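You operate a simulated robot arm through the tools that you are given. There is no shell and no other tool. Be economical: measure what you need, move in short steps, check, and stop when the job is done.

You run a simulated robot arm. Do the job below in one go: nothing can be reset, and whatever is moved stays where it is left.

## Task
Glue the white topper on the green base foam.
Fine: two to four puffs on the spray board, let it go tacky, lay it square, press with the plate, stand the plate up.

It is judged by the outcome, as a careful person would: the job done as asked, and still so three seconds after it is handed in. It fails if anything else is knocked over, pushed out of place, dropped, spilled or broken.

## Robot
A 6-joint arm with a two-finger gripper on a trunk, on a base that drives. Base frame: it is fixed to the floor where the robot stands at the start and does not move with it; the origin is under the middle of the robot, x ahead of it, y to its left, z up; the surface under the hand at the start is at about z = 860. Readings come in mm, rad, newtons and seconds.
With the tool pointing down near the work surface it reaches from about 580 to 660 mm from the robot's upright axis, wherever it stands. Its first joint turns from -2.897 to 2.897 rad. Places, roughly: button of the blue slip can [700, 100, 1100]; button of the orange glue can [700, 200, 1100]; button of the yellow cleaner can [700, 0, 1100]; top of the spray board [500, 100, 900]. Payload 1.66 kg.
The TCP is the grasp point between the finger pads, 16 mm short of the fingertips. In the tool frame z runs along the fingers and y along their closing line. Largest opening 111 mm; the body of the gripper starts 104 mm behind the TCP.
Orientation is that of the tool frame in the base frame, as a unit quaternion [w, x, y, z]. With the fingers straight down and closing along the base's y, the tool's x points along the base's -x, its y along +y and its z along -z.

## Interface
- The arm moves only by the tool step_arm. Its argument "targets" is one flat list of numbers, 7 for each row, row after row: the turn, a rotation vector about the tool's x, y, z in rad, then the shift along the tool's x, y, z in cm, then the closure, from 0 (fully open) to 1 (shut). In form: [wx, wy, wz, tx, ty, tz, fingers, wx, wy, wz, tx, ty, tz, fingers, ...]. A call has 1 to 8 rows; each row shifts and turns the commanded pose from where the row before left it, along the tool's axes as they then stand. Each row takes 0.2 s and may step no farther than 50 mm and 0.15 rad from the row before; otherwise, or with a gripper value out of range, the whole call is refused. Where a pose cannot be reached the arm comes as near as it can. A force on the tool above 60 N (or 10 N above the force at the start of the call, whichever is more), or a blocked arm, ends the call early, and 0.2 s more pass. The fingers move at their own pace and stop on an object; they squeeze with about 23 N. The grip force told is the motor's: it shows also when the fingers shut on nothing. Time passes only in rows, and 0.2 s behind the last, so rows that do not move let the fingers close. It gives the time, the measured TCP pose, the force on the tool (base axes), the opening and the grip force at its end, in the units of the frame above (readings bear some noise), with the torque about the TCP (base axes, N m) and any sound that the robot's microphone picked up.
- Cameras (640 x 400 px; columns grow to the right, rows downward): "scene" is now at [50.3, 206.9, 1819.8]; the picture's right is [0.24, -0.97, 0.00], its down [-0.79, -0.20, -0.58] and it looks along [0.57, 0.14, -0.81] (base axes); focal length 266 px, centre (320, 200). "wrist" rides on the gripper at [70, 14, -143] in the tool frame; the picture's right is [-0.19, 0.98, 0.00], its down [-0.87, -0.17, -0.47] and it looks along [-0.46, -0.09, 0.88] (tool axes); focal length 230 px, centre (320, 200).
- get_image(camera): a new picture of that camera. No time passes.
- raise_lower(by): slides the trunk up (or, below 0, down) by that many mm; the arm and the scene camera ride with it, the base frame stays. It gives what a move gives, with no picture.
- roll_base(legs): drives the robot by 1 to 6 legs, each [ahead, left, turn to the left] in mm, mm and rad, along the robot's own axes; the way and the turn of a leg run together, so that a leg with both is an arc; at most 1500 mm and 3.142 rad a leg. The arm and the cameras ride along, it lands a little off, and it stops where it bumps. It gives what a move gives.
- pan_tilt(pan, tilt): turns the head with the scene camera to pan (to the left, within 2.094 rad either way) and tilt (down, from -0.506 to 1.204), counted from straight ahead of the robot. It gives what a move gives.
- probe_pixels(camera, pixels): for up to 12 pixels [column, row] of the newest picture of that camera ("zoom" is the newest enlarged one), the place [x, y, z] in the base frame of the surface seen there, good to about 3 mm. No time passes.
- zoom(camera, box): a new picture of the part [left, top, right, bottom] of that camera's present view, enlarged. No time passes.
- finish_job(): hands the job in; it is judged then, once.

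Keep the steps short. Do not move on a guess: measure, check each grasp and each placing, and mend mistakes. In all there are 80 turns and 60 pictures (those below and enlarged ones count). Leave the gripper open and the arm clear of the work at the hand-in unless told otherwise, and finish with a single line.

The tools are called after "Request:" as a command line: name --argument value ..., lists and objects as JSON in quotes. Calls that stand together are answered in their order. step_arm: Moves the arm, as the interface text tells. Its arguments: {"type":"object","properties":{"targets":{"type":"array","items":{"type":"number"}}},"required":["targets"]} The other tools are called the same way: raise_lower (by) slides the trunk up or down; roll_base (legs) drives the base; pan_tilt (pan, tilt) turns the head that bears the scene camera; get_image (camera) takes a picture; probe_pixels (camera, pixels) gives the place of the surface under pixels of a picture; zoom (camera, box) takes an enlarged picture of a part of a camera's view; finish_job () hands the job in.

At the start:

```text
time: 0.0
tool_pos: [404.2, 190.0, 1444.5]
orientation: [0.001, -0.001, 1.0, 0.0]
ft_force: [-0.4, -0.2, 1.6]
wrist_torque: [0.0, -0.01, 0.02]
finger_gap: 110.8
gripper_force: 0.1
trunk travel left (down, up): [-425.0, 165.0]
robot x, y, heading: [-2.2, -3.9, -0.0]
head pan, tilt: [0.246, 0.948]
```

scene: 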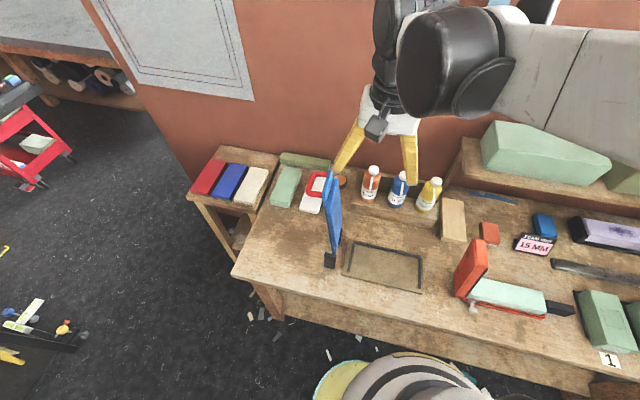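
wrist: 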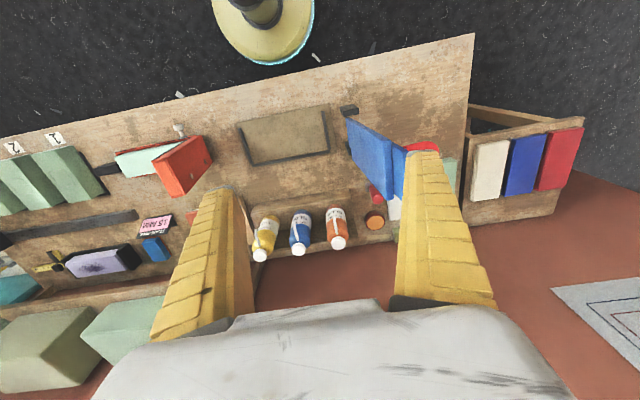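

I see the bench with three spray cans, the spray board, a blue plate and a side table with red, blue and white pieces. I'll zoom in on the areas to identify everything.

Request:
zoom --camera "scene" --box '[180, 130, 420, 280]'

Request:
zoom --camera "scene" --box '[400, 160, 640, 310]'

```text
2.67 times, centred on (300, 205) of scene
```

zoom: 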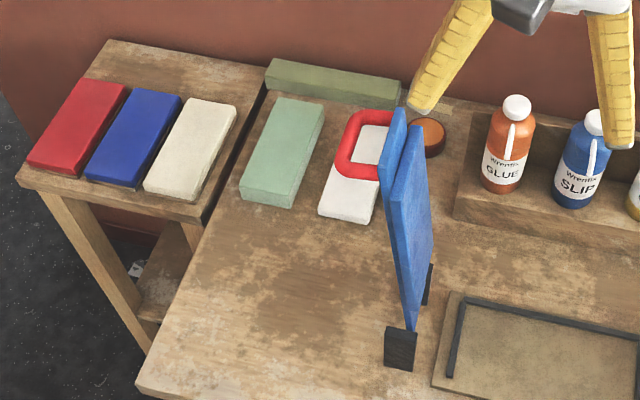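

```text
2.67 times, centred on (520, 235) of scene
```

zoom: 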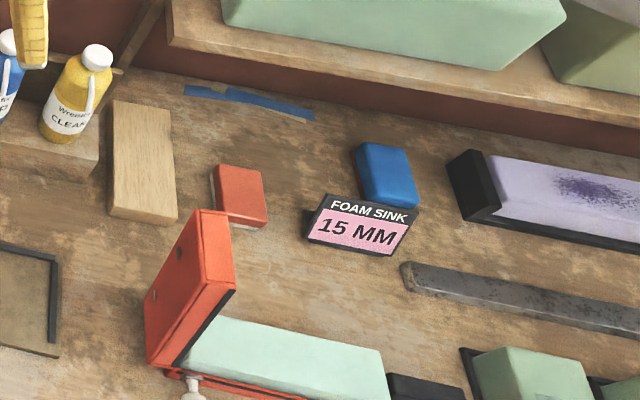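

I need a closer look at the plate and its holder, the white object with the red loop, and the toppers.

Request:
zoom --camera "scene" --box '[260, 150, 370, 275]'

Request:
zoom --camera "wrist" --box '[320, 90, 480, 240]'

```text
3.20 times, centred on (315, 212) of scene
```

zoom: 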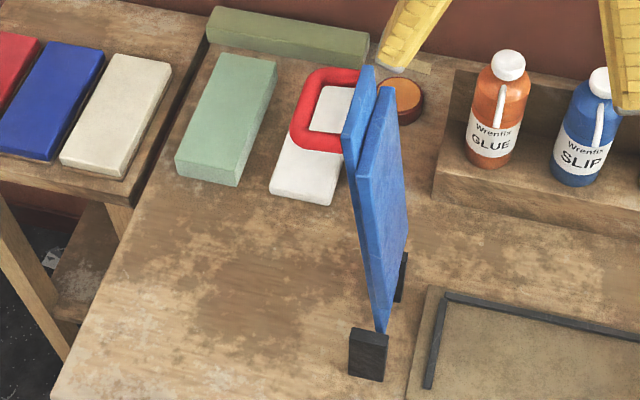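

```text
2.67 times, centred on (400, 165) of wrist
```

zoom: 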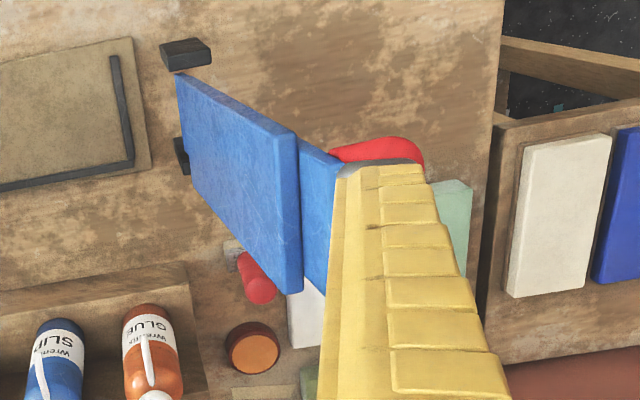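

I'll measure these objects: the green block, white piece, plates, red handle, cream piece, spray board and cans.

Request:
zoom --camera "scene" --box '[180, 130, 420, 280]'

Request:
probe_pixels --camera "zoom" --pixels '[[280, 99], [322, 103], [290, 190], [244, 182], [365, 130], [383, 150], [362, 213], [328, 200], [345, 265], [190, 100], [232, 106], [150, 182]]'

Request:
probe_pixels --camera "zoom" --pixels '[[398, 111], [390, 180], [416, 128], [410, 170], [428, 215], [415, 318], [406, 305], [400, 333], [343, 155], [380, 116], [408, 362], [430, 275]]'

Request:
probe_pixels --camera "zoom" --pixels '[[517, 98], [515, 145], [600, 112], [505, 160], [470, 215], [540, 340], [462, 300], [447, 378], [620, 325], [425, 125], [330, 75], [530, 212]]'

```text
2.67 times, centred on (300, 205) of scene
```

zoom: 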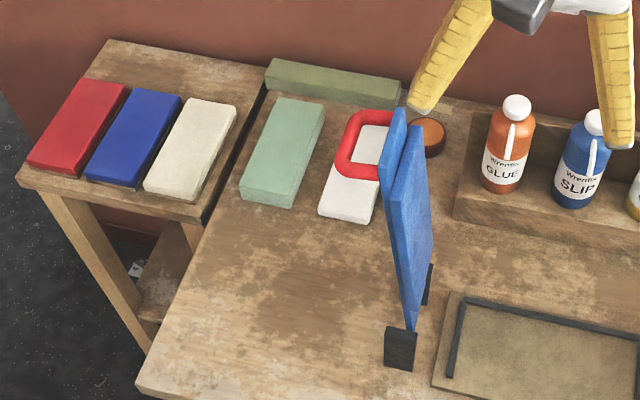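

```text
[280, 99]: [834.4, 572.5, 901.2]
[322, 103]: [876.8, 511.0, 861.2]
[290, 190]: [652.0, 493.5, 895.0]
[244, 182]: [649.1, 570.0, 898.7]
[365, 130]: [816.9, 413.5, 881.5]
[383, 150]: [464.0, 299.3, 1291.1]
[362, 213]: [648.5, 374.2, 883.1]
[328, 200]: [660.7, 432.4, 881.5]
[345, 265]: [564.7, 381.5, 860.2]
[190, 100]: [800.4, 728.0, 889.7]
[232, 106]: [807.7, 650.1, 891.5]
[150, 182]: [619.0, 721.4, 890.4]
```

```text
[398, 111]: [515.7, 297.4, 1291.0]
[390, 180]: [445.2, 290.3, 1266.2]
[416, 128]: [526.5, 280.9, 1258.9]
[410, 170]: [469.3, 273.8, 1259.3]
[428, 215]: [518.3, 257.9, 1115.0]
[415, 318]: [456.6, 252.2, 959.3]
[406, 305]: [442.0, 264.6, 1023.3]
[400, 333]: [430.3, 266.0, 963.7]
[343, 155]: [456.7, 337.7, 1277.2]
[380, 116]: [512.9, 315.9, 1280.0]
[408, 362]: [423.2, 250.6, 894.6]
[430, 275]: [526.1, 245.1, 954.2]
```

```text
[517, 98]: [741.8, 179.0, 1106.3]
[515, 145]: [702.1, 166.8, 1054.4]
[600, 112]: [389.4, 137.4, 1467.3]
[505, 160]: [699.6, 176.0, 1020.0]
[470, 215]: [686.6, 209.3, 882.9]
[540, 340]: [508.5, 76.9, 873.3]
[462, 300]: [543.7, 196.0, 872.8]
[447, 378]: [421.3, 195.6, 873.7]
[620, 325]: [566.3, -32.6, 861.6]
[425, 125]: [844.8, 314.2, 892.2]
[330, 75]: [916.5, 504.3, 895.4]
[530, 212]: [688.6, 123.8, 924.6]
```

The plate seems to be a tall hinged or standing blue panel with a red handle at the top. I'll probe the unclear parts in the wrist view: the red knob, the grey bit and the feet.

Request:
zoom --camera "wrist" --box '[320, 90, 480, 240]'

Request:
probe_pixels --camera "zoom" --pixels '[[260, 290], [248, 265], [232, 250], [185, 45], [180, 155], [182, 80], [200, 165], [295, 145], [292, 285], [310, 150], [320, 280], [370, 150]]'

Request:
zoom --camera "wrist" --box '[0, 100, 240, 300]'

Request:
roll_base --legs '[[0, 500, 0]]'

Request:
get_image --camera "scene"

Request:
get_image --camera "wrist"

```text
2.67 times, centred on (400, 165) of wrist
```

zoom: 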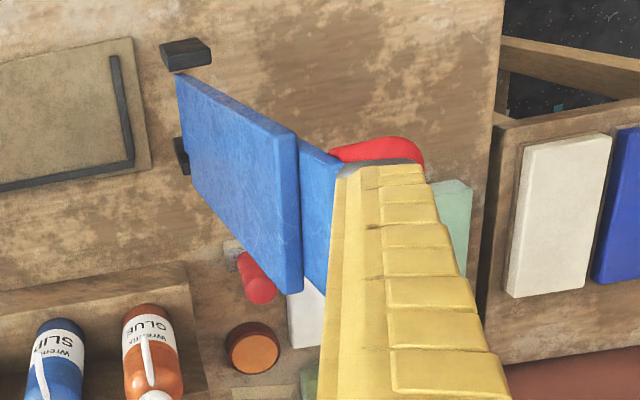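

```text
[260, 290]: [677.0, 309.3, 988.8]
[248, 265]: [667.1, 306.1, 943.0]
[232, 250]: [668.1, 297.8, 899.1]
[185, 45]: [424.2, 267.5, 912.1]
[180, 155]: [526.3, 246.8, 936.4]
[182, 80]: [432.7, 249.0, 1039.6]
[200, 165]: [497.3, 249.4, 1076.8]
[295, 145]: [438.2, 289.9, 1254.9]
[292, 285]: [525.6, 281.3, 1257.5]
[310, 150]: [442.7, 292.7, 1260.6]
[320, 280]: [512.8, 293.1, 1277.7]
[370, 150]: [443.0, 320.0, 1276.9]
```

```text
2.00 times, centred on (120, 200) of wrist
```

zoom: 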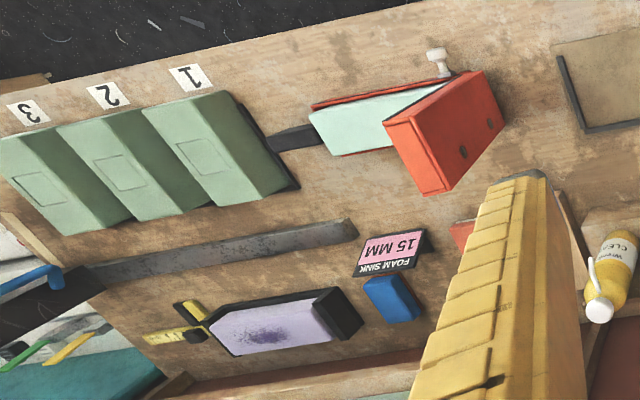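

```text
time: 3.0
tool_pos: [403.0, 697.4, 1443.6]
orientation: [0.0, -0.003, 1.0, 0.0]
ft_force: [-1.0, 0.4, -0.5]
wrist_torque: [-0.03, 0.0, -0.01]
finger_gap: 110.9
gripper_force: 0.1
trunk travel left (down, up): [-425.0, 165.0]
robot x, y, heading: [-0.6, 503.4, 0.004]
head pan, tilt: [0.246, 0.948]
```

```text
50 pictures are left
```

scene: 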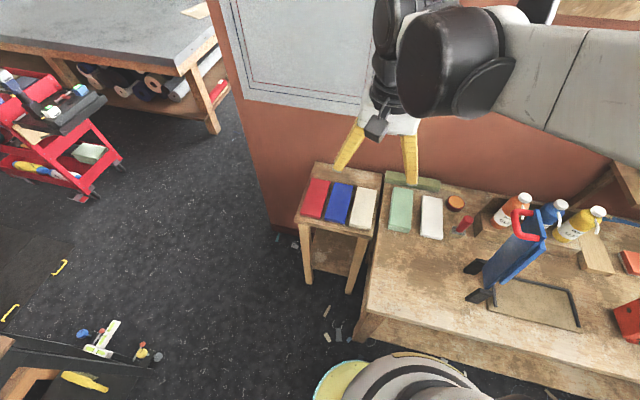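

```text
49 pictures are left
```

wrist: 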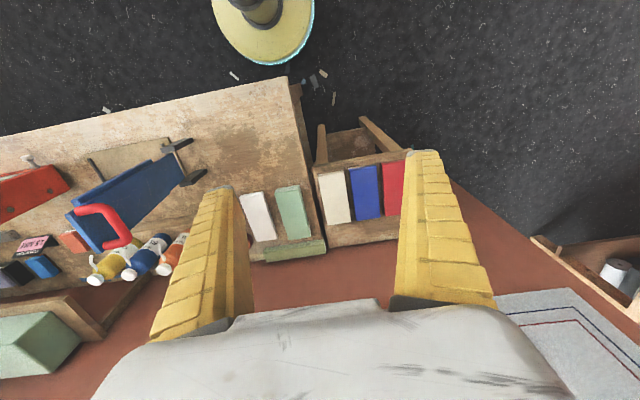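

The plate stands on two black feet with a red handle near the top. I'll zoom on it from this side.

Request:
zoom --camera "scene" --box '[370, 170, 610, 330]'

Request:
probe_pixels --camera "zoom" --pixels '[[395, 160], [370, 145], [430, 190], [345, 290], [300, 260], [290, 330], [255, 255], [320, 265], [285, 320], [390, 180], [385, 285], [470, 200]]'

Request:
zoom --camera "scene" --box '[290, 160, 470, 260]'

Request:
probe_pixels --camera "zoom" --pixels '[[473, 130], [540, 135], [540, 280], [467, 275], [382, 100], [434, 100], [420, 250], [350, 240], [256, 110], [315, 120], [290, 235], [230, 225]]'

Request:
zoom --camera "wrist" --box '[60, 120, 240, 300]'

```text
2.50 times, centred on (490, 250) of scene
```

zoom: 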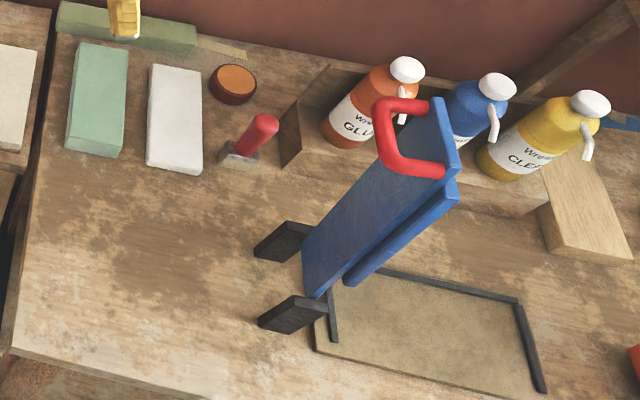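

```text
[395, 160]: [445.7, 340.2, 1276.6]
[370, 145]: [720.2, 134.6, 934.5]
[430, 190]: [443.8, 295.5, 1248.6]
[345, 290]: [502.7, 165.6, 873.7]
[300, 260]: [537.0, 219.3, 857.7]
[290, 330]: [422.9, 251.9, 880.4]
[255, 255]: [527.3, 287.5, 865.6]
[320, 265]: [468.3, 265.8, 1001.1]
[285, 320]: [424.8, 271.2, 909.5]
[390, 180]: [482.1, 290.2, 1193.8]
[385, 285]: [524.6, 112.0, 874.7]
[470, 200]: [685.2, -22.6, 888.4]
```

```text
3.56 times, centred on (380, 210) of scene
```

zoom: 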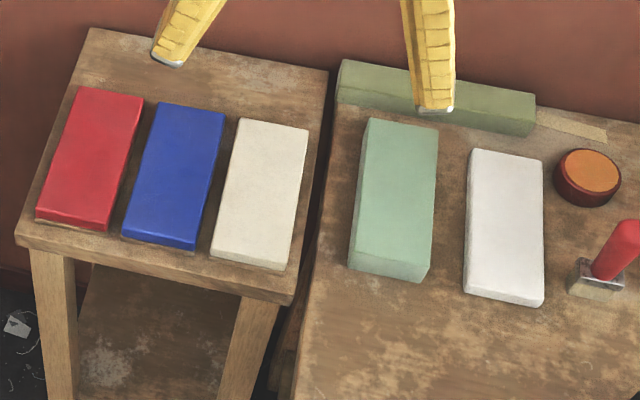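

```text
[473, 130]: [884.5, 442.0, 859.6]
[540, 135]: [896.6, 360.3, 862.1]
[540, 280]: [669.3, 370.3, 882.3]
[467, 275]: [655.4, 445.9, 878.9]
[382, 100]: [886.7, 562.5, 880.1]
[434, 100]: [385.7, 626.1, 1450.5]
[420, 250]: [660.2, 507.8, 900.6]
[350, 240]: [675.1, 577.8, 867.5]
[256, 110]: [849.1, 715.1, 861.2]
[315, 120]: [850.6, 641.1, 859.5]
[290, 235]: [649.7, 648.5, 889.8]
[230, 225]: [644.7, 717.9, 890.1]
```

```text
2.22 times, centred on (150, 210) of wrist
```

zoom: 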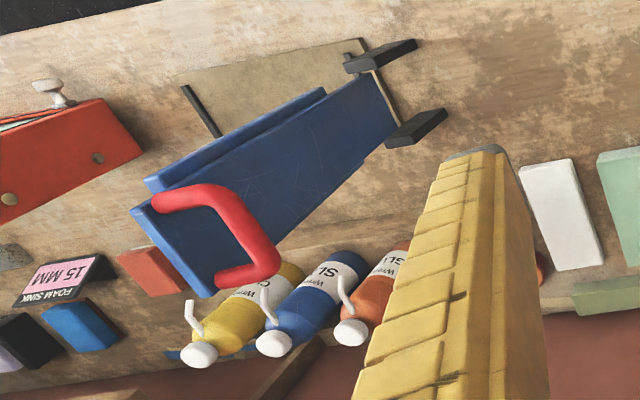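

Two whitish pieces exist: a pure white one on the bench beside the green block, and a cream one on the side table with the red and blue. I'll zoom tightly on both to tell which is the topper.

Request:
zoom --camera "scene" --box '[385, 180, 475, 240]'

Request:
probe_pixels --camera "zoom" --pixels '[[56, 60], [178, 68], [150, 340], [30, 330], [262, 122], [394, 128], [396, 395], [254, 380], [90, 200], [320, 250], [200, 250], [550, 180]]'

Request:
zoom --camera "scene" --box '[295, 170, 385, 230]'

Request:
probe_pixels --camera "zoom" --pixels '[[420, 130], [555, 140], [490, 360], [355, 330], [440, 250], [250, 230], [100, 200], [400, 90], [470, 395], [575, 250]]'

```text
6.67 times, centred on (430, 210) of scene
```

zoom: 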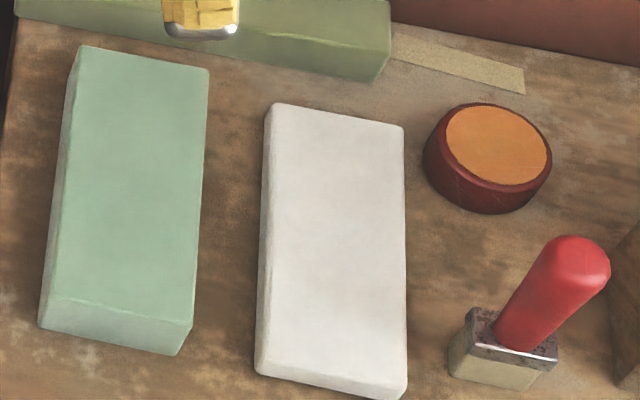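

```text
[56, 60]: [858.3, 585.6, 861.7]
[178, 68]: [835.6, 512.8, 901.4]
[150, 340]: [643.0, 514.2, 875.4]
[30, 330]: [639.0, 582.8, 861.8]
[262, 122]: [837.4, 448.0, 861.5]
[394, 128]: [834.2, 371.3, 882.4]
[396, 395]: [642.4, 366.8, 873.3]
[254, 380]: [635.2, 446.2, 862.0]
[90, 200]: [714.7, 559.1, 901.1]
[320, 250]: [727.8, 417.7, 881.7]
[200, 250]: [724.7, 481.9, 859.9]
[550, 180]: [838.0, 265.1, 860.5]
```

```text
6.67 times, centred on (340, 200) of scene
```

zoom: 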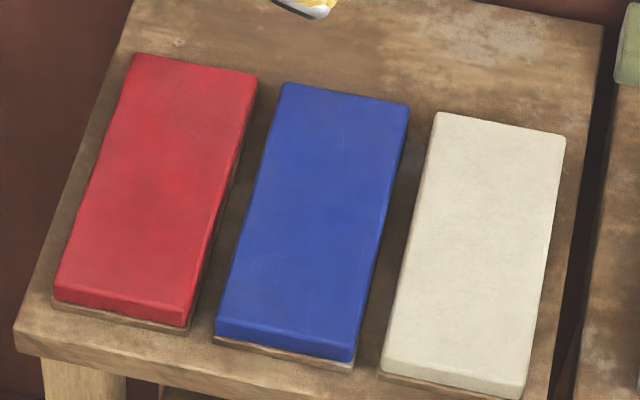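

```text
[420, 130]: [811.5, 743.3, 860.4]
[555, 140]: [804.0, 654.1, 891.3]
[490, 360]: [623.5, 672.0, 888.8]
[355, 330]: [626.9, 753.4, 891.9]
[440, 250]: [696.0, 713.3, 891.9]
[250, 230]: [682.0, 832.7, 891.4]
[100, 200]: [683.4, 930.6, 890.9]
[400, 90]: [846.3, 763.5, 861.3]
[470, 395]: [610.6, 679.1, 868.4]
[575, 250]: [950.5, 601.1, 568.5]
```

I take the bench's pure white, 22 mm piece as the topper: it lies beside the green base and has the same footprint. Now I'll inspect the plate's foot and the spray board closely.

Request:
zoom --camera "scene" --box '[455, 250, 595, 335]'

Request:
probe_pixels --camera "zoom" --pixels '[[130, 65], [65, 60], [65, 70], [170, 215], [80, 230], [80, 250], [160, 110], [155, 190], [230, 165], [150, 250], [395, 135], [560, 295]]'

Request:
probe_pixels --camera "zoom" --pixels '[[195, 240], [190, 260], [290, 95], [525, 150], [535, 170], [610, 285], [555, 330], [165, 285], [380, 220], [260, 150], [300, 60], [200, 60]]'

```text
4.57 times, centred on (525, 292) of scene
```

zoom: 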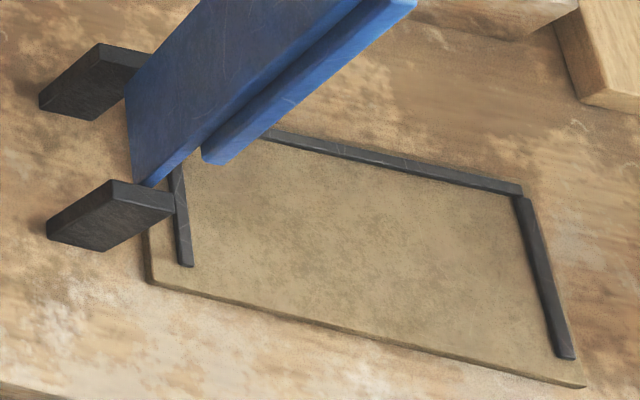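

```text
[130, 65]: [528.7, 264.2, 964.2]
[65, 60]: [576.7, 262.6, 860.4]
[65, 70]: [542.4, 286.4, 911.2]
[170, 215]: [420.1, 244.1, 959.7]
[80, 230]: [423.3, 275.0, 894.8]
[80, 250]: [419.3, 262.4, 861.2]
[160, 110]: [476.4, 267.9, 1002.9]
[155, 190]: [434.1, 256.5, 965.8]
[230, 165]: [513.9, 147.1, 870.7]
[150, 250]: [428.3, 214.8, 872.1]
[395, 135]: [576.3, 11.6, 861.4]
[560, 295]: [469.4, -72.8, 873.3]
```

```text
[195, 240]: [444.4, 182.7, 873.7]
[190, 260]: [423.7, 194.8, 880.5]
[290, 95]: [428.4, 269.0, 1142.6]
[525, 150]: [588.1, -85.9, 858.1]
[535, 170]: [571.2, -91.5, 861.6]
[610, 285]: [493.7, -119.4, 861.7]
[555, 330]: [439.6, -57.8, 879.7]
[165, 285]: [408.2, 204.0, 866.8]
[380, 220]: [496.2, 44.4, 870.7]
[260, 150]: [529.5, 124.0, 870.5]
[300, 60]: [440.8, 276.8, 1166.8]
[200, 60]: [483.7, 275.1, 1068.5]
```

The plate is hinged between two black posts at y≈255, z≈955. It swings down toward −y over the spray board, with the pad on its lower side. So the green base goes on the board under the pad with its long side along y, glue goes on it, the topper on top, then the plate comes down by its red handle. I'll first bring the arm straight ahead of the robot, high and clear.

Request:
step_arm --targets '[0, 0, 0, -3.43, -3.23, 0, 0, 0, 0, 0, -3.43, -3.23, 0, 0, 0, 0, 0, -3.43, -3.23, 0, 0, 0, 0, 0, -3.43, -3.23, 0, 0, 0, 0, 0, -3.43, -3.23, 0, 0, 0, 0, 0, -3.43, -3.23, 0, 0]'

Request:
pan_tilt --pan -0.3 --tilt 0.95

Request:
get_image --camera "scene"

```text
time: 4.4
tool_pos: [610.6, 503.4, 1445.0]
orientation: [-0.001, -0.002, 1.0, 0.0]
ft_force: [0.1, -0.2, -0.2]
wrist_torque: [0.07, 0.05, 0.01]
finger_gap: 110.7
gripper_force: 0.1
trunk travel left (down, up): [-425.0, 165.0]
robot x, y, heading: [-0.9, 506.6, 0.005]
head pan, tilt: [0.246, 0.948]
```

```text
time: 5.3
tool_pos: [608.9, 504.6, 1446.9]
orientation: [0.0, -0.002, 1.0, 0.0]
ft_force: [0.4, 0.5, -1.2]
wrist_torque: [-0.01, -0.01, 0.01]
finger_gap: 110.8
gripper_force: 0.2
trunk travel left (down, up): [-425.0, 165.0]
robot x, y, heading: [-3.3, 503.7, 0.001]
head pan, tilt: [-0.3, 0.949]
```

```text
42 pictures are left
```

scene: 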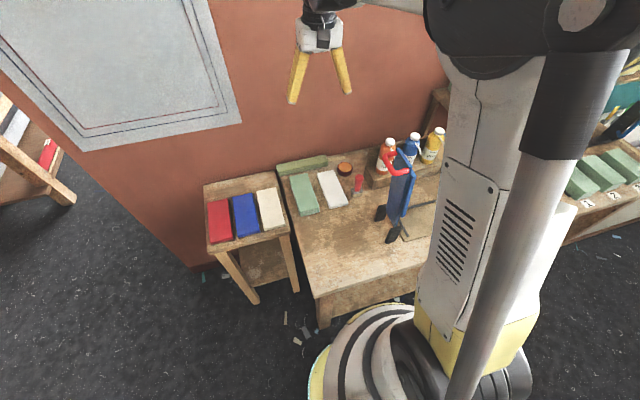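

I'll check base-to-bench clearance before driving forward: base rim at about (335,345), bench front at (310,300) and (330,320).

Request:
probe_pixels --camera "scene" --pixels '[[318, 299], [370, 288], [345, 322], [328, 345], [370, 306], [312, 375], [400, 305], [302, 293], [253, 303], [300, 178], [330, 205], [305, 215]]'

```text
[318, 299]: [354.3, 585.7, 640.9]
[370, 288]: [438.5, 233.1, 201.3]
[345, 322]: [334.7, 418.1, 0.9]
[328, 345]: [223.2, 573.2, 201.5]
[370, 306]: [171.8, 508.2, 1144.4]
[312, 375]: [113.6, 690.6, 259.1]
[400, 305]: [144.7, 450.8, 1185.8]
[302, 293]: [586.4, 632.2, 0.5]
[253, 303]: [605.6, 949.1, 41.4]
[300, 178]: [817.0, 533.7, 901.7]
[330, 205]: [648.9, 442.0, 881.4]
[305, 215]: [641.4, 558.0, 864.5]
```

The base can pass beneath the bench edge, but there's a leg near y≈560. So I'll stand at about (95, 400) and reach left to the green block. I'll drive there and swing the tool above it.

Request:
roll_base --legs '[[98, -104, 0]]'

Request:
step_arm --targets '[0, 0, 0, -0.4, 4.6, 0, 0, 0, 0, 0, -0.4, 4.6, 0, 0, 0, 0, 0, -0.4, 4.6, 0, 0]'

Request:
raise_lower --by -300

Request:
get_image --camera "wrist"

Request:
pan_tilt --pan 0.35 --tilt 0.8

Request:
get_image --camera "scene"

```text
time: 6.7
tool_pos: [708.4, 399.6, 1445.5]
orientation: [0.0, -0.003, 1.0, 0.0]
ft_force: [0.3, 0.6, -0.4]
wrist_torque: [0.03, 0.06, 0.01]
finger_gap: 110.9
gripper_force: 0.0
trunk travel left (down, up): [-425.0, 165.0]
robot x, y, heading: [95.2, 400.1, 0.003]
head pan, tilt: [-0.3, 0.949]
```

```text
time: 7.5
tool_pos: [719.2, 541.4, 1445.2]
orientation: [0.0, -0.003, 1.0, -0.001]
ft_force: [0.1, 2.2, -1.1]
wrist_torque: [-0.08, 0.01, -0.05]
finger_gap: 110.9
gripper_force: 0.1
trunk travel left (down, up): [-425.0, 165.0]
robot x, y, heading: [99.4, 403.9, 0.006]
head pan, tilt: [-0.3, 0.949]
```

```text
time: 10.5
tool_pos: [718.1, 539.0, 1145.0]
orientation: [0.0, -0.002, 1.0, 0.0]
ft_force: [-0.1, 0.6, 0.2]
wrist_torque: [0.01, -0.01, 0.01]
finger_gap: 111.1
gripper_force: 0.0
trunk travel left (down, up): [-125.0, 465.0]
robot x, y, heading: [98.6, 404.6, 0.007]
head pan, tilt: [-0.3, 0.949]
```

```text
41 pictures are left
```

wrist: 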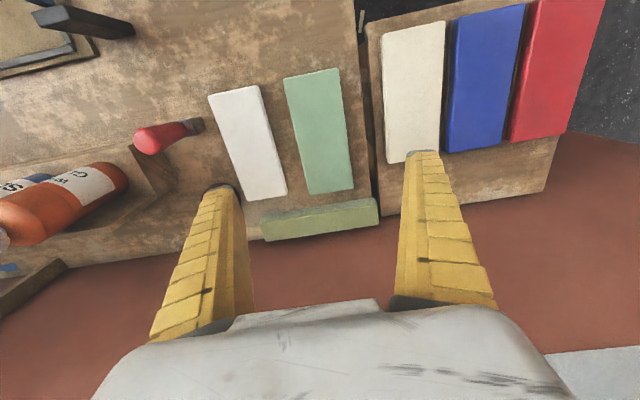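

```text
time: 11.5
tool_pos: [718.9, 538.3, 1144.9]
orientation: [0.0, -0.003, 1.0, 0.0]
ft_force: [0.4, 0.3, -0.5]
wrist_torque: [0.0, 0.01, 0.02]
finger_gap: 110.9
gripper_force: 0.0
trunk travel left (down, up): [-125.0, 465.0]
robot x, y, heading: [95.4, 400.6, 0.005]
head pan, tilt: [0.351, 0.799]
```

```text
40 pictures are left
```

scene: 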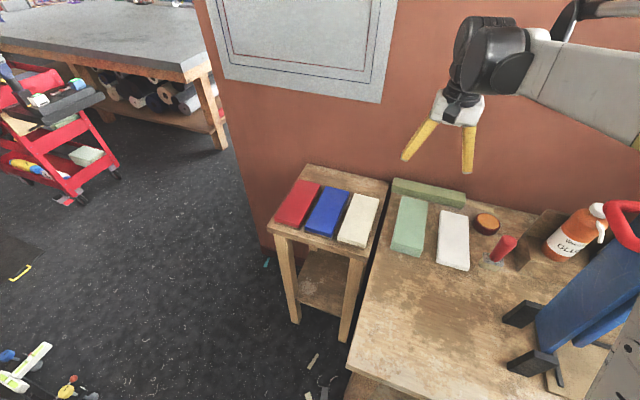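

I'll measure the green and white block edges precisely from the wrist zoom.

Request:
zoom --camera "wrist" --box '[190, 50, 400, 240]'

Request:
probe_pixels --camera "zoom" --pixels '[[301, 95], [440, 68], [366, 300], [478, 293], [325, 150], [453, 140], [350, 240], [468, 230], [70, 140], [200, 105], [182, 310], [280, 300]]'

```text
2.11 times, centred on (295, 145) of wrist
```

zoom: 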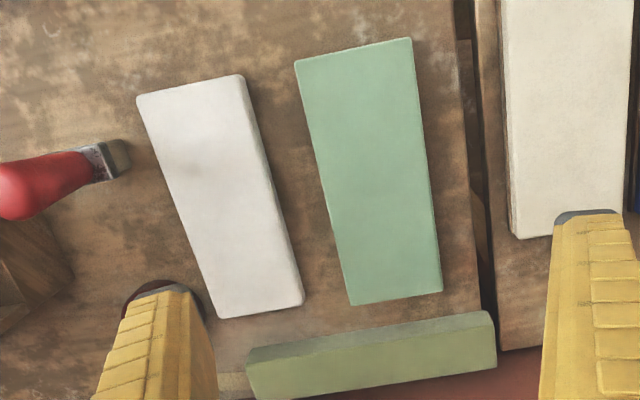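

```text
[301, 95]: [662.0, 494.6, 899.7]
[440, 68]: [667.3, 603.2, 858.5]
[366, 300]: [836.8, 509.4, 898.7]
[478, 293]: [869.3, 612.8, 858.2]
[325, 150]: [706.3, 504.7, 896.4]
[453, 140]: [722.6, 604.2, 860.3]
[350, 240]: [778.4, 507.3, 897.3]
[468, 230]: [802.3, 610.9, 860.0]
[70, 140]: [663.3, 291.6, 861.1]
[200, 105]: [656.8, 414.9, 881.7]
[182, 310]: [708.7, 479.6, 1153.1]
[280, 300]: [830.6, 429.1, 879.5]
```

More probes just inside the edges, to get the yaw of both blocks.

Request:
probe_pixels --camera "zoom" --pixels '[[301, 66], [406, 43], [418, 130], [428, 210], [437, 286], [355, 300], [312, 120], [338, 230], [360, 52], [400, 293]]'

Request:
probe_pixels --camera "zoom" --pixels '[[143, 100], [236, 80], [243, 90], [260, 165], [299, 298], [225, 313], [160, 140], [195, 235], [190, 88], [265, 308], [280, 230]]'

```text
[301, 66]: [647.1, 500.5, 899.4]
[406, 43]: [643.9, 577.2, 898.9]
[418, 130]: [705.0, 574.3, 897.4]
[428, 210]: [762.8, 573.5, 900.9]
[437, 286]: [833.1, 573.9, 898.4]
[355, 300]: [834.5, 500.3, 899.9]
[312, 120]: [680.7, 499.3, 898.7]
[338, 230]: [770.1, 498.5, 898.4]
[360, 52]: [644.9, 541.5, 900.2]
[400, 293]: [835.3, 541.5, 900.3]
```

```text
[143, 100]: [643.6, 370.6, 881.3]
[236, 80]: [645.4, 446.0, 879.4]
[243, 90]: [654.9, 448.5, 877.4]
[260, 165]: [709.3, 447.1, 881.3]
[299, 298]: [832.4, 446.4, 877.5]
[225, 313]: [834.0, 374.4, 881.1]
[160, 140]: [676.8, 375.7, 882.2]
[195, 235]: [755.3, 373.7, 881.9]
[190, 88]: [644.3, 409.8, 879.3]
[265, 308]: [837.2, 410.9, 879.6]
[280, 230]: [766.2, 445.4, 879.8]
```

The green block is centred at (740, 538), with yaw 0, top 900, and about 196×79×40 mm. The white one is centred at (740, 410) with top 881. I'll lower over the green block with the fingers open.

Request:
raise_lower --by -110

Request:
step_arm --targets '[0, 0, 0, -1.1, 0, 3.4, 0, 0, 0, 0, 0, 0, 3.4, 0]'

Request:
get_image --camera "wrist"

```text
time: 12.9
tool_pos: [718.8, 537.8, 1034.9]
orientation: [0.0, -0.002, 1.0, 0.0]
ft_force: [0.1, 0.4, -0.1]
wrist_torque: [0.02, 0.01, -0.01]
finger_gap: 110.8
gripper_force: 0.1
trunk travel left (down, up): [-15.0, 575.0]
robot x, y, heading: [98.2, 401.5, 0.007]
head pan, tilt: [0.351, 0.799]
```

```text
time: 13.5
tool_pos: [729.8, 537.0, 964.5]
orientation: [-0.001, -0.002, 1.0, 0.0]
ft_force: [-0.3, -0.2, -0.1]
wrist_torque: [0.0, -0.04, 0.01]
finger_gap: 110.9
gripper_force: 0.0
trunk travel left (down, up): [-15.0, 575.0]
robot x, y, heading: [97.8, 398.7, 0.007]
head pan, tilt: [0.351, 0.799]
```

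```text
38 pictures are left
```

wrist: 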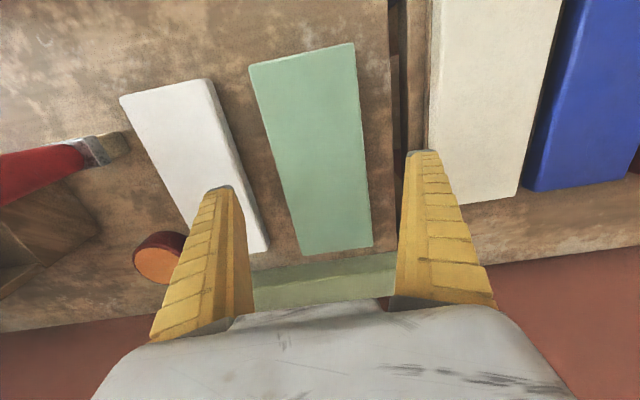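

The fingers straddle the green block. I'll go down to z≈882 and close.

Request:
step_arm --targets '[0, 0, 0, 0, 0, 4.1, 0, 0, 0, 0, 0, 0, 4.1, 0, 0, 0, 0, 0, 0, 0, 0.45, 0, 0, 0, 0, 0, 0, 0.45, 0, 0, 0, 0, 0, 0, 0.45]'

```text
time: 14.7
tool_pos: [730.0, 535.6, 886.1]
orientation: [0.0, -0.003, 1.0, 0.0]
ft_force: [0.8, 0.6, -1.0]
wrist_torque: [-0.01, -0.02, 0.0]
finger_gap: 85.8
gripper_force: 23.0
trunk travel left (down, up): [-15.0, 575.0]
robot x, y, heading: [96.3, 400.1, 0.008]
head pan, tilt: [0.351, 0.799]
```

Gripped at 85.8 mm with 23 N. I'll lift it gently and look.

Request:
step_arm --targets '[0, 0, 0, 0, 0, 0, 0.45, 0, 0, 0, 0, 0, -3, 0.45, 0, 0, 0, 0, 0, -4, 0.45, 0, 0, 0, 0, 0, -4, 0.45]'

Request:
get_image --camera "wrist"

Request:
get_image --camera "scene"

```text
time: 15.7
tool_pos: [727.7, 538.2, 995.8]
orientation: [0.0, -0.003, 1.0, 0.0]
ft_force: [-0.8, -0.5, -1.0]
wrist_torque: [-0.02, -0.01, 0.01]
finger_gap: 85.4
gripper_force: 22.2
trunk travel left (down, up): [-15.0, 575.0]
robot x, y, heading: [94.7, 402.3, 0.004]
head pan, tilt: [0.351, 0.799]
```

```text
37 pictures are left
```

wrist: 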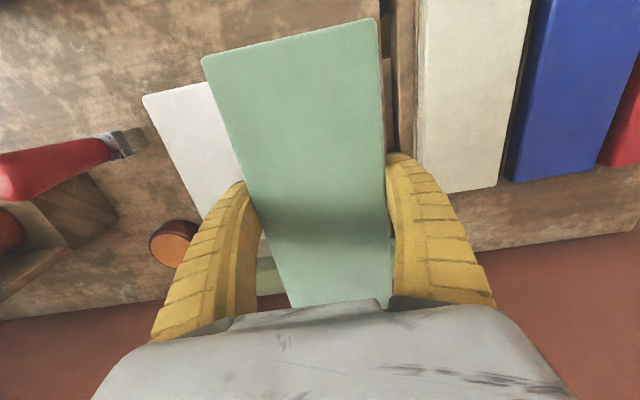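

```text
36 pictures are left
```

scene: 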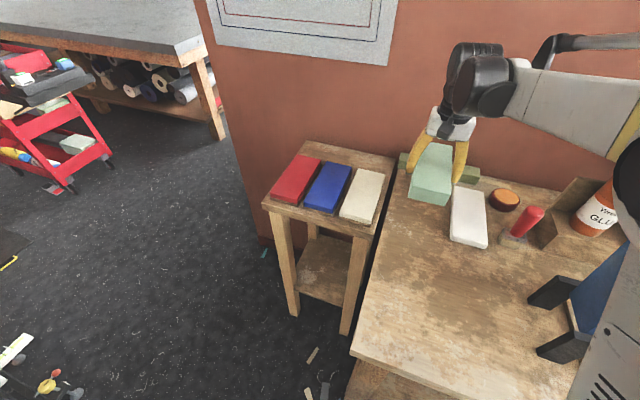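

It's held firmly and level. I'll raise the trunk well above the plate top (1291) and drive to stand in front of the spray board, then centre the arm.

Request:
raise_lower --by 430

Request:
roll_base --legs '[[-230, -325, 0]]'

Request:
step_arm --targets '[0, 0, -0.15, 0.5, -4.6, 0, 0.45, 0, 0, -0.15, -0.2, -4.6, 0, 0.45, 0, 0, -0.15, -0.9, -4.6, 0, 0.45, 0, 0, -0.15, 0, 0, 0, 0.45, 0, 0, -0.15, 0, 0, 0, 0.45, 0, 0, -0.15, 0, 0, 0, 0.45, 0, 0, -0.15, 0, 0, 0, 0.45, 0, 0, -0.15, 0, 0, 0, 0.45]'

Request:
pan_tilt --pan 0.0 --tilt 0.95

Request:
get_image --camera "scene"

```text
refused: 430 is not a number from -400 to 400
```

```text
time: 17.8
tool_pos: [542.8, 279.2, 994.4]
orientation: [0.006, -0.01, 1.0, 0.005]
ft_force: [-0.4, 0.2, -0.6]
wrist_torque: [-0.04, -0.01, -0.02]
finger_gap: 85.8
gripper_force: 15.8
trunk travel left (down, up): [-15.0, 575.0]
robot x, y, heading: [-94.8, 135.8, 0.01]
head pan, tilt: [0.351, 0.799]
stopped in leg 1: the force on the tool passed its limit at 94 N (the readings are from after the stop); the commanded pose is now the measured one
```

```text
time: 19.6
tool_pos: [572.2, 145.2, 993.9]
orientation: [0.008, -0.574, 0.819, 0.001]
ft_force: [0.1, -0.3, -0.6]
wrist_torque: [0.0, 0.0, 0.04]
finger_gap: 85.7
gripper_force: 23.0
trunk travel left (down, up): [-15.0, 575.0]
robot x, y, heading: [-93.1, 131.3, 0.016]
head pan, tilt: [0.351, 0.799]
```

```text
time: 20.5
tool_pos: [569.8, 145.9, 992.3]
orientation: [0.008, -0.573, 0.82, 0.001]
ft_force: [0.6, 0.0, -0.7]
wrist_torque: [-0.01, 0.0, -0.01]
finger_gap: 86.0
gripper_force: 23.1
trunk travel left (down, up): [-15.0, 575.0]
robot x, y, heading: [-90.5, 133.8, 0.013]
head pan, tilt: [0.0, 0.949]
```

```text
35 pictures are left
```

scene: 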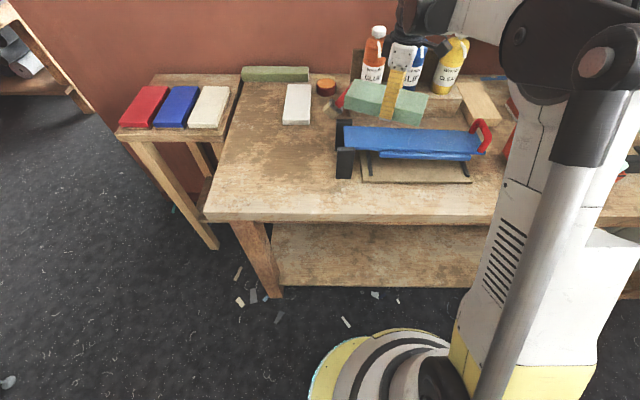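

Mistake: the raise was refused and the drive ran low, so the block pushed the plate down onto the empty board. From now on I'll check each step before the next. First I'll raise, then inspect for harm.

Request:
raise_lower --by 390

Request:
zoom --camera "scene" --box '[230, 120, 520, 320]'

```text
time: 24.2
tool_pos: [570.8, 146.3, 1384.1]
orientation: [0.007, -0.572, 0.82, 0.002]
ft_force: [0.2, 0.3, -0.5]
wrist_torque: [0.02, 0.01, 0.0]
finger_gap: 85.4
gripper_force: 23.1
trunk travel left (down, up): [-405.0, 185.0]
robot x, y, heading: [-95.1, 131.5, 0.012]
head pan, tilt: [0.0, 0.949]
```

```text
2.00 times, centred on (375, 220) of scene
```

zoom: 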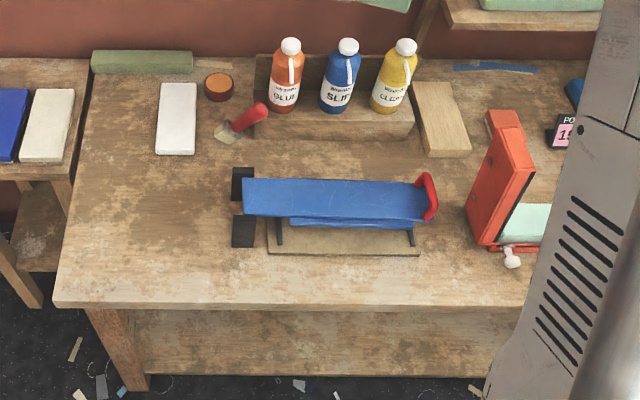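

I'll check the red-handled tool; earlier its top was at (677,309,989), nearly upright. I'll probe it along with the white block and the cans.

Request:
probe_pixels --camera "zoom" --pixels '[[258, 110], [245, 120], [236, 127], [225, 130], [230, 140], [178, 86], [178, 150], [290, 45], [285, 70], [348, 45], [404, 46], [218, 85]]'

Request:
zoom --camera "scene" --box '[310, 160, 390, 210]'

```text
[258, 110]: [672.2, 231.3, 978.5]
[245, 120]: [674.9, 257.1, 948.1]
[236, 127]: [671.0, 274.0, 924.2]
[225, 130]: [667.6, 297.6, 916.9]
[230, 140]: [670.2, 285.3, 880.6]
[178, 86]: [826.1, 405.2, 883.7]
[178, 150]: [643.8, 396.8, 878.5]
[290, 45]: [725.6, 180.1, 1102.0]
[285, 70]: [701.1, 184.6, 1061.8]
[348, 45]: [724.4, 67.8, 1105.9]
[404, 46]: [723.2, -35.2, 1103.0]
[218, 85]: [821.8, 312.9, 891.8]
```

```text
8.00 times, centred on (350, 185) of scene
```

zoom: 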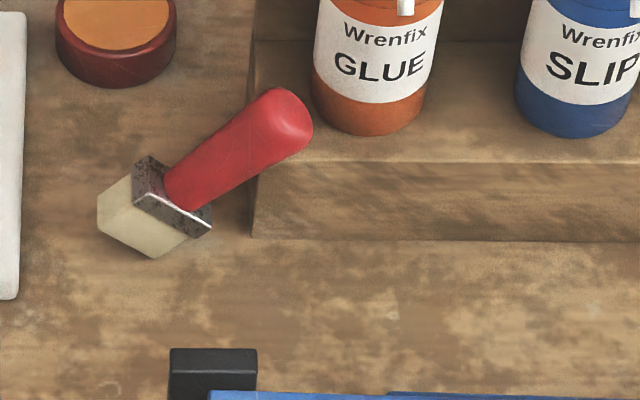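

The brush was knocked and now leans against the can rack. That must be mended. First I'll park the green block on clear bench at about (500, 440), already turned with its long side along y. I'll drive left while high.

Request:
roll_base --legs '[[0, 294, -0.012]]'

Request:
step_arm --targets '[0, 0, -0.15, 0, 0, 0, 0.45, 0, 0, -0.15, 0, 0, 0, 0.45, 0, 0, -0.053, 0, 0, 0, 0.45]'

Request:
get_image --camera "wrist"

```text
time: 26.2
tool_pos: [569.7, 433.7, 1383.5]
orientation: [0.008, -0.569, 0.822, 0.001]
ft_force: [0.0, 0.0, -0.6]
wrist_torque: [-0.06, 0.03, -0.01]
finger_gap: 85.6
gripper_force: 22.7
trunk travel left (down, up): [-405.0, 185.0]
robot x, y, heading: [-94.6, 426.3, -0.003]
head pan, tilt: [0.0, 0.949]
```

```text
time: 27.0
tool_pos: [570.2, 433.6, 1383.5]
orientation: [0.007, -0.705, 0.709, 0.0]
ft_force: [0.0, 0.4, -1.4]
wrist_torque: [0.02, -0.04, 0.01]
finger_gap: 85.3
gripper_force: 22.7
trunk travel left (down, up): [-405.0, 185.0]
robot x, y, heading: [-88.3, 427.2, 0.002]
head pan, tilt: [0.0, 0.949]
```

```text
32 pictures are left
```

wrist: 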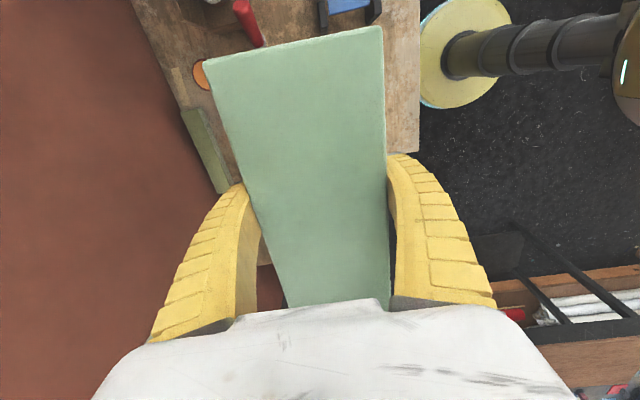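

The block still sits well in the grip. I'll level the slight tilt, move to x≈500, y≈440, and lower the trunk.

Request:
step_arm --targets '[-0.01, 0.01, 0, -0.3, 3.5, 0, 0.45, 0, 0, 0, -0.3, 3.5, 0, 0.45]'

Request:
raise_lower --by -390

Request:
get_image --camera "scene"

```text
time: 27.6
tool_pos: [498.4, 438.1, 1382.7]
orientation: [-0.001, -0.704, 0.711, 0.0]
ft_force: [-0.7, -0.5, -0.8]
wrist_torque: [-0.02, -0.01, 0.0]
finger_gap: 85.5
gripper_force: 22.5
trunk travel left (down, up): [-405.0, 185.0]
robot x, y, heading: [-90.3, 428.2, 0.002]
head pan, tilt: [0.0, 0.949]
```

```text
time: 31.4
tool_pos: [498.4, 439.4, 992.6]
orientation: [0.001, -0.704, 0.71, 0.001]
ft_force: [0.0, 0.8, -1.0]
wrist_torque: [0.02, -0.01, 0.0]
finger_gap: 85.8
gripper_force: 22.7
trunk travel left (down, up): [-15.0, 575.0]
robot x, y, heading: [-92.4, 426.8, 0.001]
head pan, tilt: [0.0, 0.949]
```

```text
31 pictures are left
```

scene: 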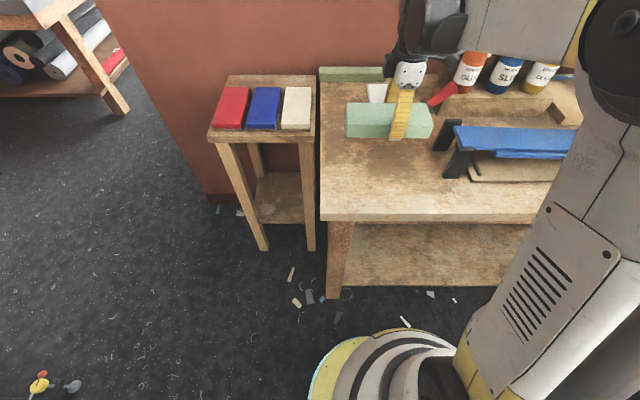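

It's clear below. I'll lower 106 mm to where it was grasped (TCP ≈ 886) and see the force.

Request:
step_arm --targets '[0, 0, 0, 0, 0, 4.0, 0.45, 0, 0, 0, 0, 0, 4.0, 0.45, 0, 0, 0, 0, 0, 2.0, 0.45, 0, 0, 0, 0, 0, 0.6, 0.45]'

```text
time: 32.4
tool_pos: [502.4, 438.9, 886.3]
orientation: [0.001, -0.704, 0.71, 0.0]
ft_force: [0.3, 0.2, -1.0]
wrist_torque: [0.0, 0.0, 0.03]
finger_gap: 85.7
gripper_force: 23.1
trunk travel left (down, up): [-15.0, 575.0]
robot x, y, heading: [-94.1, 424.9, 0.01]
head pan, tilt: [0.0, 0.949]
```

No contact yet; 3 mm more, then open and rise.

Request:
step_arm --targets '[0, 0, 0, 0, 0, 0.3, 0.45, 0, 0, 0, 0, 0, 0, 0, 0, 0, 0, 0, 0, 0, 0, 0, 0, 0, 0, 0, 0, 0, 0, 0, 0, 0, 0, -4.0, 0, 0, 0, 0, 0, 0, -4.5, 0, 0, 0, 0, 0, 0, -4.5, 0]'

Request:
raise_lower --by 390

Request:
get_image --camera "scene"

```text
time: 34.0
tool_pos: [500.4, 440.2, 1014.8]
orientation: [0.001, -0.704, 0.71, 0.0]
ft_force: [1.2, -0.3, 0.3]
wrist_torque: [-0.03, -0.01, 0.0]
finger_gap: 110.9
gripper_force: 0.0
trunk travel left (down, up): [-15.0, 575.0]
robot x, y, heading: [-96.5, 426.1, 0.003]
head pan, tilt: [0.0, 0.949]
```

```text
time: 37.7
tool_pos: [500.6, 439.0, 1403.5]
orientation: [0.001, -0.704, 0.71, 0.0]
ft_force: [0.0, 0.8, -0.4]
wrist_torque: [0.02, -0.02, 0.03]
finger_gap: 110.9
gripper_force: 0.1
trunk travel left (down, up): [-405.0, 185.0]
robot x, y, heading: [-95.4, 425.5, 0.001]
head pan, tilt: [0.0, 0.949]
```

```text
30 pictures are left
```

scene: 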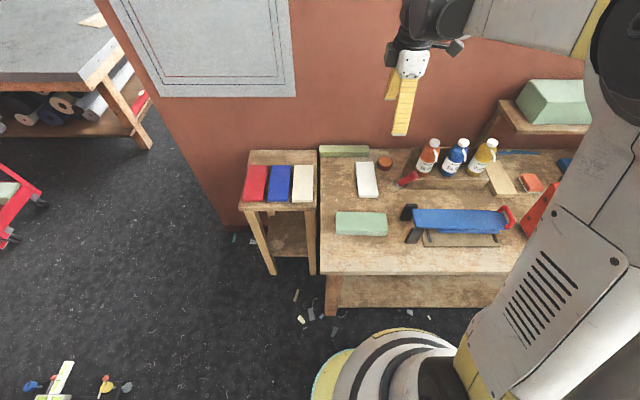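

The green block is parked flat. Now I'll zoom in on the brush to measure how it leans.

Request:
zoom --camera "scene" --box '[385, 155, 445, 195]'

Request:
probe_pixels --camera "zoom" --pixels '[[310, 200], [270, 225], [235, 245], [205, 265], [180, 275], [150, 290], [165, 310], [190, 300], [300, 250], [330, 280], [400, 240], [290, 215]]'

```text
10.00 times, centred on (415, 175) of scene
```

zoom: 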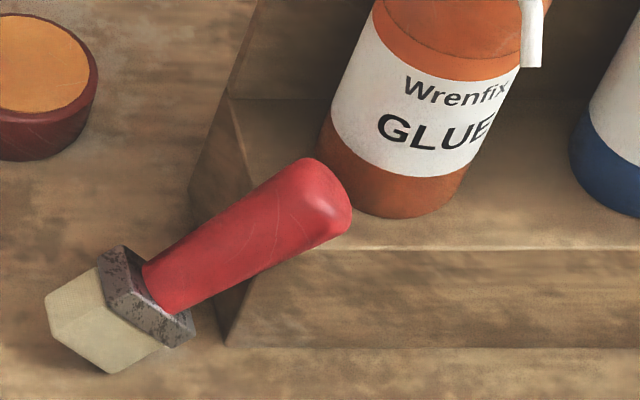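

```text
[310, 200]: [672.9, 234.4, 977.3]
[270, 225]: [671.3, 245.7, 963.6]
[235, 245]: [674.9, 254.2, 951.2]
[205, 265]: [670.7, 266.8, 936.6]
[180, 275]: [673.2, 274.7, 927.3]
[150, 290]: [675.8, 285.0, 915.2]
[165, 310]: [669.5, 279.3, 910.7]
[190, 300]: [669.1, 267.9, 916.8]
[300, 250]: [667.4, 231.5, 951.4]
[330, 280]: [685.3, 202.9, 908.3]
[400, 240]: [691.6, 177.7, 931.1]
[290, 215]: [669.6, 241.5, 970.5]
```

The brush leans about 39° toward −y, its handle axis passing about (682, 243, 955). I'll grip the handle there with fingers closing along x, then tilt the tool to set it upright. First I'll drive over it while high.

Request:
roll_base --legs '[[181, -196, 0]]'

Request:
step_arm --targets '[0, 0, 0, 0, 0, 0, 0.42, 0, 0, 0, 0, 0, 0, 0.42]'

```text
time: 39.6
tool_pos: [679.2, 243.4, 1404.3]
orientation: [0.001, -0.704, 0.711, 0.001]
ft_force: [-0.2, -0.4, 0.5]
wrist_torque: [0.03, 0.05, -0.02]
finger_gap: 111.0
gripper_force: 0.0
trunk travel left (down, up): [-405.0, 185.0]
robot x, y, heading: [85.4, 229.6, 0.002]
head pan, tilt: [0.0, 0.949]
```

```text
time: 40.2
tool_pos: [678.5, 244.4, 1405.2]
orientation: [0.001, -0.704, 0.711, -0.001]
ft_force: [-0.1, 0.3, 0.4]
wrist_torque: [0.01, -0.01, -0.02]
finger_gap: 66.4
gripper_force: 1.6
trunk travel left (down, up): [-405.0, 185.0]
robot x, y, heading: [84.4, 228.1, -0.001]
head pan, tilt: [0.0, 0.949]
```

The wrist camera would sit near the glue can's spout in this yaw. I'll turn the hand 180° (camera toward +y) up here first.

Request:
step_arm --targets '[0, 0, 0.15, 0, 0, 0, 0.42, 0, 0, 0.15, 0, 0, 0, 0.42, 0, 0, 0.15, 0, 0, 0, 0.42, 0, 0, 0.15, 0, 0, 0, 0.42, 0, 0, 0.15, 0, 0, 0, 0.42, 0, 0, 0.15, 0, 0, 0, 0.42, 0, 0, 0.15, 0, 0, 0, 0.42, 0, 0, 0.15, 0, 0, 0, 0.42]'

Request:
step_arm --targets '[0, 0, 0.15, 0, 0, 0, 0.42, 0, 0, 0.15, 0, 0, 0, 0.42, 0, 0, 0.15, 0, 0, 0, 0.42, 0, 0, 0.15, 0, 0, 0, 0.42, 0, 0, 0.15, 0, 0, 0, 0.42, 0, 0, 0.15, 0, 0, 0, 0.42, 0, 0, 0.15, 0, 0, 0, 0.42, 0, 0, 0.15, 0, 0, 0, 0.42]'

Request:
step_arm --targets '[0, 0, 0.15, 0, 0, 0, 0.42, 0, 0, 0.15, 0, 0, 0, 0.42, 0, 0, 0.15, 0, 0, 0, 0.42, 0, 0, 0.15, 0, 0, 0, 0.42, 0, 0, 0.133, 0, 0, 0, 0.42]'

```text
time: 42.0
tool_pos: [677.7, 242.9, 1405.0]
orientation: [0.001, -0.18, 0.984, 0.0]
ft_force: [0.0, 0.0, -0.6]
wrist_torque: [0.0, -0.01, -0.03]
finger_gap: 66.6
gripper_force: 0.9
trunk travel left (down, up): [-405.0, 185.0]
robot x, y, heading: [84.0, 224.2, 0.005]
head pan, tilt: [0.0, 0.949]
```

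```text
time: 43.8
tool_pos: [675.7, 243.4, 1404.4]
orientation: [0.0, 0.407, 0.914, 0.001]
ft_force: [0.3, -0.2, 0.8]
wrist_torque: [0.01, 0.01, 0.01]
finger_gap: 66.0
gripper_force: 1.1
trunk travel left (down, up): [-405.0, 185.0]
robot x, y, heading: [81.3, 226.9, 0.004]
head pan, tilt: [0.0, 0.949]
```

```text
time: 45.0
tool_pos: [677.5, 243.8, 1404.4]
orientation: [0.0, 0.707, 0.707, 0.002]
ft_force: [-0.2, 0.1, 1.0]
wrist_torque: [-0.01, 0.03, -0.02]
finger_gap: 66.2
gripper_force: 1.6
trunk travel left (down, up): [-405.0, 185.0]
robot x, y, heading: [83.4, 229.8, 0.004]
head pan, tilt: [0.0, 0.949]
```

Next: lower the trunk 370 and look before the last bit.

Request:
raise_lower --by -370

Request:
get_image --camera "wrist"

```text
time: 48.6
tool_pos: [678.0, 244.3, 1033.8]
orientation: [0.001, 0.707, 0.708, 0.001]
ft_force: [1.1, -0.1, -1.5]
wrist_torque: [-0.02, 0.03, -0.06]
finger_gap: 66.5
gripper_force: 0.8
trunk travel left (down, up): [-35.0, 555.0]
robot x, y, heading: [84.9, 229.1, 0.003]
head pan, tilt: [0.0, 0.949]
```

```text
28 pictures are left
```

wrist: 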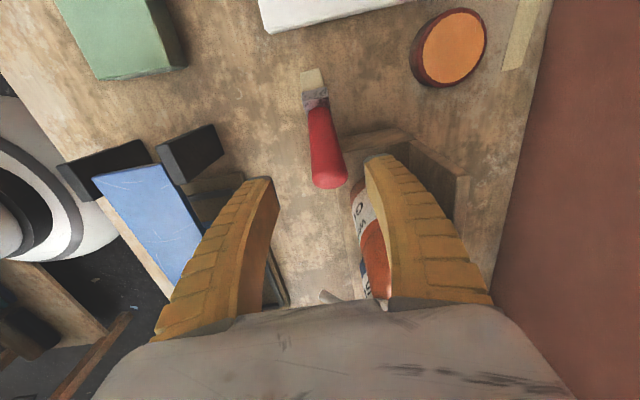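

The handle lies between the fingers. I'll probe it to confirm the centre.

Request:
probe_pixels --camera "wrist" --pixels '[[328, 182], [325, 165], [322, 145], [317, 115], [315, 98], [313, 78], [313, 150], [336, 150], [370, 145], [365, 200]]'

```text
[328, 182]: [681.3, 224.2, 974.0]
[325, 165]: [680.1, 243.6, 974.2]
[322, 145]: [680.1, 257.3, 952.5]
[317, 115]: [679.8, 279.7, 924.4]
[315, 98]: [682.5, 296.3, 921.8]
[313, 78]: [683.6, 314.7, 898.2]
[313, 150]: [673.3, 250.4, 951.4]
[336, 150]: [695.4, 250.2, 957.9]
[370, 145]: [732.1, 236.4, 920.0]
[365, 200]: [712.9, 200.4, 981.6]
```

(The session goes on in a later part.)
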